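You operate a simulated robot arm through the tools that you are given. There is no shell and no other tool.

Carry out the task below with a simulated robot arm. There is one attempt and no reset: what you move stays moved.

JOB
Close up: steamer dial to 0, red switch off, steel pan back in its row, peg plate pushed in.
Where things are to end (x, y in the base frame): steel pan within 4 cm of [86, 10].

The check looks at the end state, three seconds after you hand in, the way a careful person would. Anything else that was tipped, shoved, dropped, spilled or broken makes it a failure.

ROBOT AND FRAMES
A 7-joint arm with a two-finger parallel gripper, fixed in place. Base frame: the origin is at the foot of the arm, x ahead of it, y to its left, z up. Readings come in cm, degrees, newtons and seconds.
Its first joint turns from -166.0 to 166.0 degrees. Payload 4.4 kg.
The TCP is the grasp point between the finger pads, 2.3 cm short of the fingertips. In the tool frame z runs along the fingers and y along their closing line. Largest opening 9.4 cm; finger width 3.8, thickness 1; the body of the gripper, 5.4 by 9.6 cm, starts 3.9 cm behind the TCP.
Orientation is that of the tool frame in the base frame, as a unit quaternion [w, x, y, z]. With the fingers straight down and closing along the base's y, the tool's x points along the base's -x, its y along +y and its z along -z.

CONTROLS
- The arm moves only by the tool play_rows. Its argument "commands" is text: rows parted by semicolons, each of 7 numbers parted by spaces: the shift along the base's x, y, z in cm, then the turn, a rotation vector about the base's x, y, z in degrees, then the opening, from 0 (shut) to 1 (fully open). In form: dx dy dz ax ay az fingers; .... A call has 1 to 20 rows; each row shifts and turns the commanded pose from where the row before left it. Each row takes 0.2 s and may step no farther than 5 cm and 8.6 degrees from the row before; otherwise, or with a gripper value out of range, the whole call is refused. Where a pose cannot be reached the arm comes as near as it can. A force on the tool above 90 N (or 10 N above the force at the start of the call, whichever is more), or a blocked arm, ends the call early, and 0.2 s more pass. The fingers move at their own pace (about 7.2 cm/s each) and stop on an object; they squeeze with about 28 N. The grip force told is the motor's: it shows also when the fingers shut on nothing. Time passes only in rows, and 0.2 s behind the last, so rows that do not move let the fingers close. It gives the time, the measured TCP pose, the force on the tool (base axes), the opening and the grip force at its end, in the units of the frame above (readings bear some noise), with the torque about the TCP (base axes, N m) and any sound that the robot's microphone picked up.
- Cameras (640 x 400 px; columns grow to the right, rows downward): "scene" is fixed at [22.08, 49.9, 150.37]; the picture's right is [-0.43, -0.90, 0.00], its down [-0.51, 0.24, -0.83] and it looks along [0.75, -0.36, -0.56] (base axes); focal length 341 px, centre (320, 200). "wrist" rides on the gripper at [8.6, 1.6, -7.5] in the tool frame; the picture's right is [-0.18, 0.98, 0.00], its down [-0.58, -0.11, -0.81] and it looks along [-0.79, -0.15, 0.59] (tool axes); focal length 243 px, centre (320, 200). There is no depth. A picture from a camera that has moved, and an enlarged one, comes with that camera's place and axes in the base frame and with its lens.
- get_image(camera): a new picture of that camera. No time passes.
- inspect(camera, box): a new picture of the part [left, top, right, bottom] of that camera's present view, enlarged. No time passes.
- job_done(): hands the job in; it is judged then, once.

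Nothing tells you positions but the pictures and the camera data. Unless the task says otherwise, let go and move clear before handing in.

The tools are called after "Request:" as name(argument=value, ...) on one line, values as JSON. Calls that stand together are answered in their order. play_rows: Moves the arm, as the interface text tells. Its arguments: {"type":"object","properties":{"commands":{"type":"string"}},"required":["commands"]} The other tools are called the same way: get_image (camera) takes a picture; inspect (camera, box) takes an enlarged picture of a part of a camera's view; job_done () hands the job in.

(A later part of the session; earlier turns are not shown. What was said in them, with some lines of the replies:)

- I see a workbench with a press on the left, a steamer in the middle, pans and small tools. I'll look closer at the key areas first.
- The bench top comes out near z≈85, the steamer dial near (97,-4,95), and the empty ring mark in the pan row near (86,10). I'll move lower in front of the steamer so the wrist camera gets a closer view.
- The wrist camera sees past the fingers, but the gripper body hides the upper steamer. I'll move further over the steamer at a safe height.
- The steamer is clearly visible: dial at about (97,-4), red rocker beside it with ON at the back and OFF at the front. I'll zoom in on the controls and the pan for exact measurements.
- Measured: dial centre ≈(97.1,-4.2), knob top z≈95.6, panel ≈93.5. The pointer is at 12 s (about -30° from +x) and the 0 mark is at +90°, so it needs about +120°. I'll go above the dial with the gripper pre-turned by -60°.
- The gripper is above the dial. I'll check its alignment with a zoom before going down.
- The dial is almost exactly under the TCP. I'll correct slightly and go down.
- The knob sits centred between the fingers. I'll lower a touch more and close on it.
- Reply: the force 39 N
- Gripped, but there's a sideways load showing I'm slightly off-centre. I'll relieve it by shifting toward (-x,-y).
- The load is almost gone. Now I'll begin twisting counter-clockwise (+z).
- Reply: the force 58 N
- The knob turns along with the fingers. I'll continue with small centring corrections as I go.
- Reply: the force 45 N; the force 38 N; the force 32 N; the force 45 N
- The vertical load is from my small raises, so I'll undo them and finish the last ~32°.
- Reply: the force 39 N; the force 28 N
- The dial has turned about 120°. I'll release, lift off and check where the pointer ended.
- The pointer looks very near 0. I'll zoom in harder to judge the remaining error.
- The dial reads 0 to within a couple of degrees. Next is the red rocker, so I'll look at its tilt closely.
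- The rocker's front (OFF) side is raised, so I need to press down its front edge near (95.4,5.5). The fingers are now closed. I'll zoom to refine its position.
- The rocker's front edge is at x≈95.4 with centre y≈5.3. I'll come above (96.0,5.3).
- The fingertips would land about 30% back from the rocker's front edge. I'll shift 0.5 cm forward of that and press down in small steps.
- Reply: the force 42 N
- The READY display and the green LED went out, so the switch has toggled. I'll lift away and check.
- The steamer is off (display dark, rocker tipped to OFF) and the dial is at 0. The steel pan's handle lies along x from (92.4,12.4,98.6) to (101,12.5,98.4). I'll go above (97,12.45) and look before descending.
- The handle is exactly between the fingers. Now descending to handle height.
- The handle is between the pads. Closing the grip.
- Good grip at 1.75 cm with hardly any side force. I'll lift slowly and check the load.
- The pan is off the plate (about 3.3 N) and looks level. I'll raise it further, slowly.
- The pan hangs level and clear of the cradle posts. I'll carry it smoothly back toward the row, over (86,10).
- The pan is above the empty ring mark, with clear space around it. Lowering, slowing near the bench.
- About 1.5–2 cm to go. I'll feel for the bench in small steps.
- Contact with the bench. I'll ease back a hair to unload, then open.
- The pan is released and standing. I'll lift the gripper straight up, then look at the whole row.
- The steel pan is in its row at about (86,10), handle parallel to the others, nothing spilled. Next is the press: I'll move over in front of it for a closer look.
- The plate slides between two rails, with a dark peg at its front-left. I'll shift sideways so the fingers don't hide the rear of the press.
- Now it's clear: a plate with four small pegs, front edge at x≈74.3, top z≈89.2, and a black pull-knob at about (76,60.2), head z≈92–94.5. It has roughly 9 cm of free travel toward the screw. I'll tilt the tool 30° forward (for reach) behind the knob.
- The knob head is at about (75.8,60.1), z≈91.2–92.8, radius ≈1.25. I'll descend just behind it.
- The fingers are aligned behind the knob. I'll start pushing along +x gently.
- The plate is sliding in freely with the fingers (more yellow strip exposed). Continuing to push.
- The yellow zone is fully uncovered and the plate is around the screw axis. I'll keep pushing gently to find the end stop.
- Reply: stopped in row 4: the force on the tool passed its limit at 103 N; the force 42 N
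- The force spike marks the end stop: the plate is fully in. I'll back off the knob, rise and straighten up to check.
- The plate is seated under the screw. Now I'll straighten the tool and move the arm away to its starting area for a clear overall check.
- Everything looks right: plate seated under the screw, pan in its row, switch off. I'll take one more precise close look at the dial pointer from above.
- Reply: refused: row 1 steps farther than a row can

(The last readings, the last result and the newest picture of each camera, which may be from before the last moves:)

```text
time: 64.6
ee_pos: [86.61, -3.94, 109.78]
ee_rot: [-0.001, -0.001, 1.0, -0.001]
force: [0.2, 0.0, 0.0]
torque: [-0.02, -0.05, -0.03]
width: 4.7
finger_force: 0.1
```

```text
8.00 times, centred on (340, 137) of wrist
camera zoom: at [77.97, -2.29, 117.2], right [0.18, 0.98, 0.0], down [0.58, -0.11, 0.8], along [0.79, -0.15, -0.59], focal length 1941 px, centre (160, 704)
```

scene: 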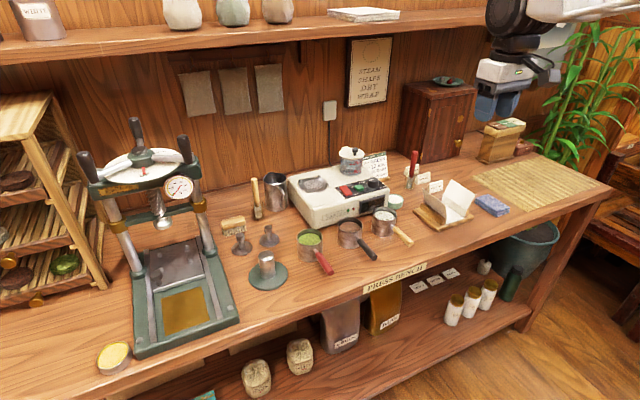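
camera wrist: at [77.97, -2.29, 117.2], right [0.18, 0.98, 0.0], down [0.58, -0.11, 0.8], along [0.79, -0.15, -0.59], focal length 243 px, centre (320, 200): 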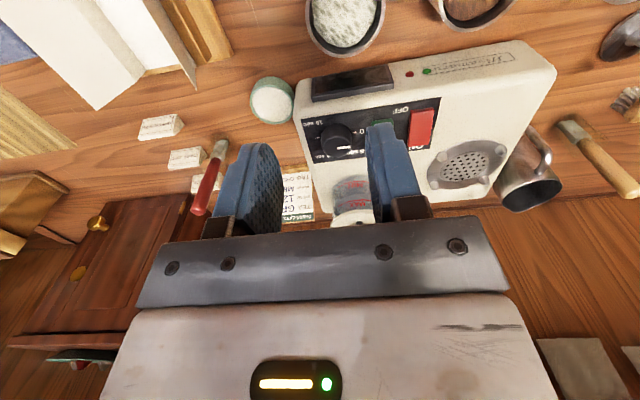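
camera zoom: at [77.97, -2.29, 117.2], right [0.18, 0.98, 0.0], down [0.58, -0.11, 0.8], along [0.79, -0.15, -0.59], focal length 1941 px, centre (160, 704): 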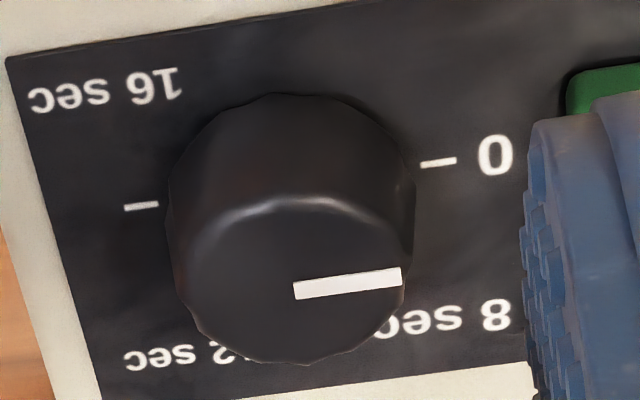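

The pointer is parallel to the 0–16 dash line to within about 1°, so the dial is on 0. All four items are finished; I'll retreat upward and clear.

Request:
play_rows(commands="-3 -1 3 0 0 0 0.5;-3 -1 3 0 0 0 0.5;-3 -1 3 0 0 0 0.5;-3 -1 3 0 0 0 0.5;-3 -1 3 0 0 0 0.5;-3 -1 2 0 0 0 0.5;0 0 0 0 0 0 0.5")

Request:
get_image(camera="scene")

```text
time: 66.2
ee_pos: [68.57, -9.85, 126.73]
ee_rot: [-0.002, 0.0, 1.0, 0.0]
force: [-1.0, 0.9, -0.1]
torque: [0.02, 0.01, 0.01]
width: 4.69
finger_force: 0.1
```

```text
taken
```

scene: 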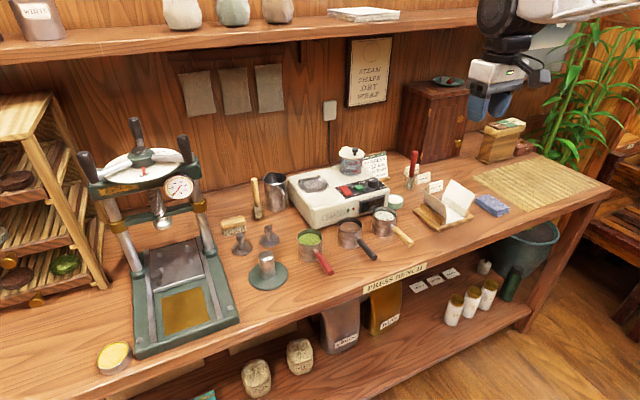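

The arm is clear. The dial is at 0, the switch is off, the steel pan stands in its row near (86,10), the peg plate is fully in, and nothing else looks disturbed. I'm handing in.

Request:
job_done()

```text
The job is handed in.
```

All four parts of the job are done and I've handed it in. I haven't had a result back from the check.

- **Steamer dial:** it points at 0, to within about 1° measured against the panel marks.
- **Red switch:** it is off; the READY display and the green light went out when I pressed it.
- **Steel pan:** it stands in its row at about (86, 10), with its handle in line with the other two. I saw nothing spill.
- **Peg plate:** it is pushed all the way in. The last push hit the end stop at 103 N, just over the 90 N limit, so that move cut out. The plate hadn't sprung back when I checked afterwards.

In the last scene picture nothing else looked moved or tipped, and the arm is clear of the bench.
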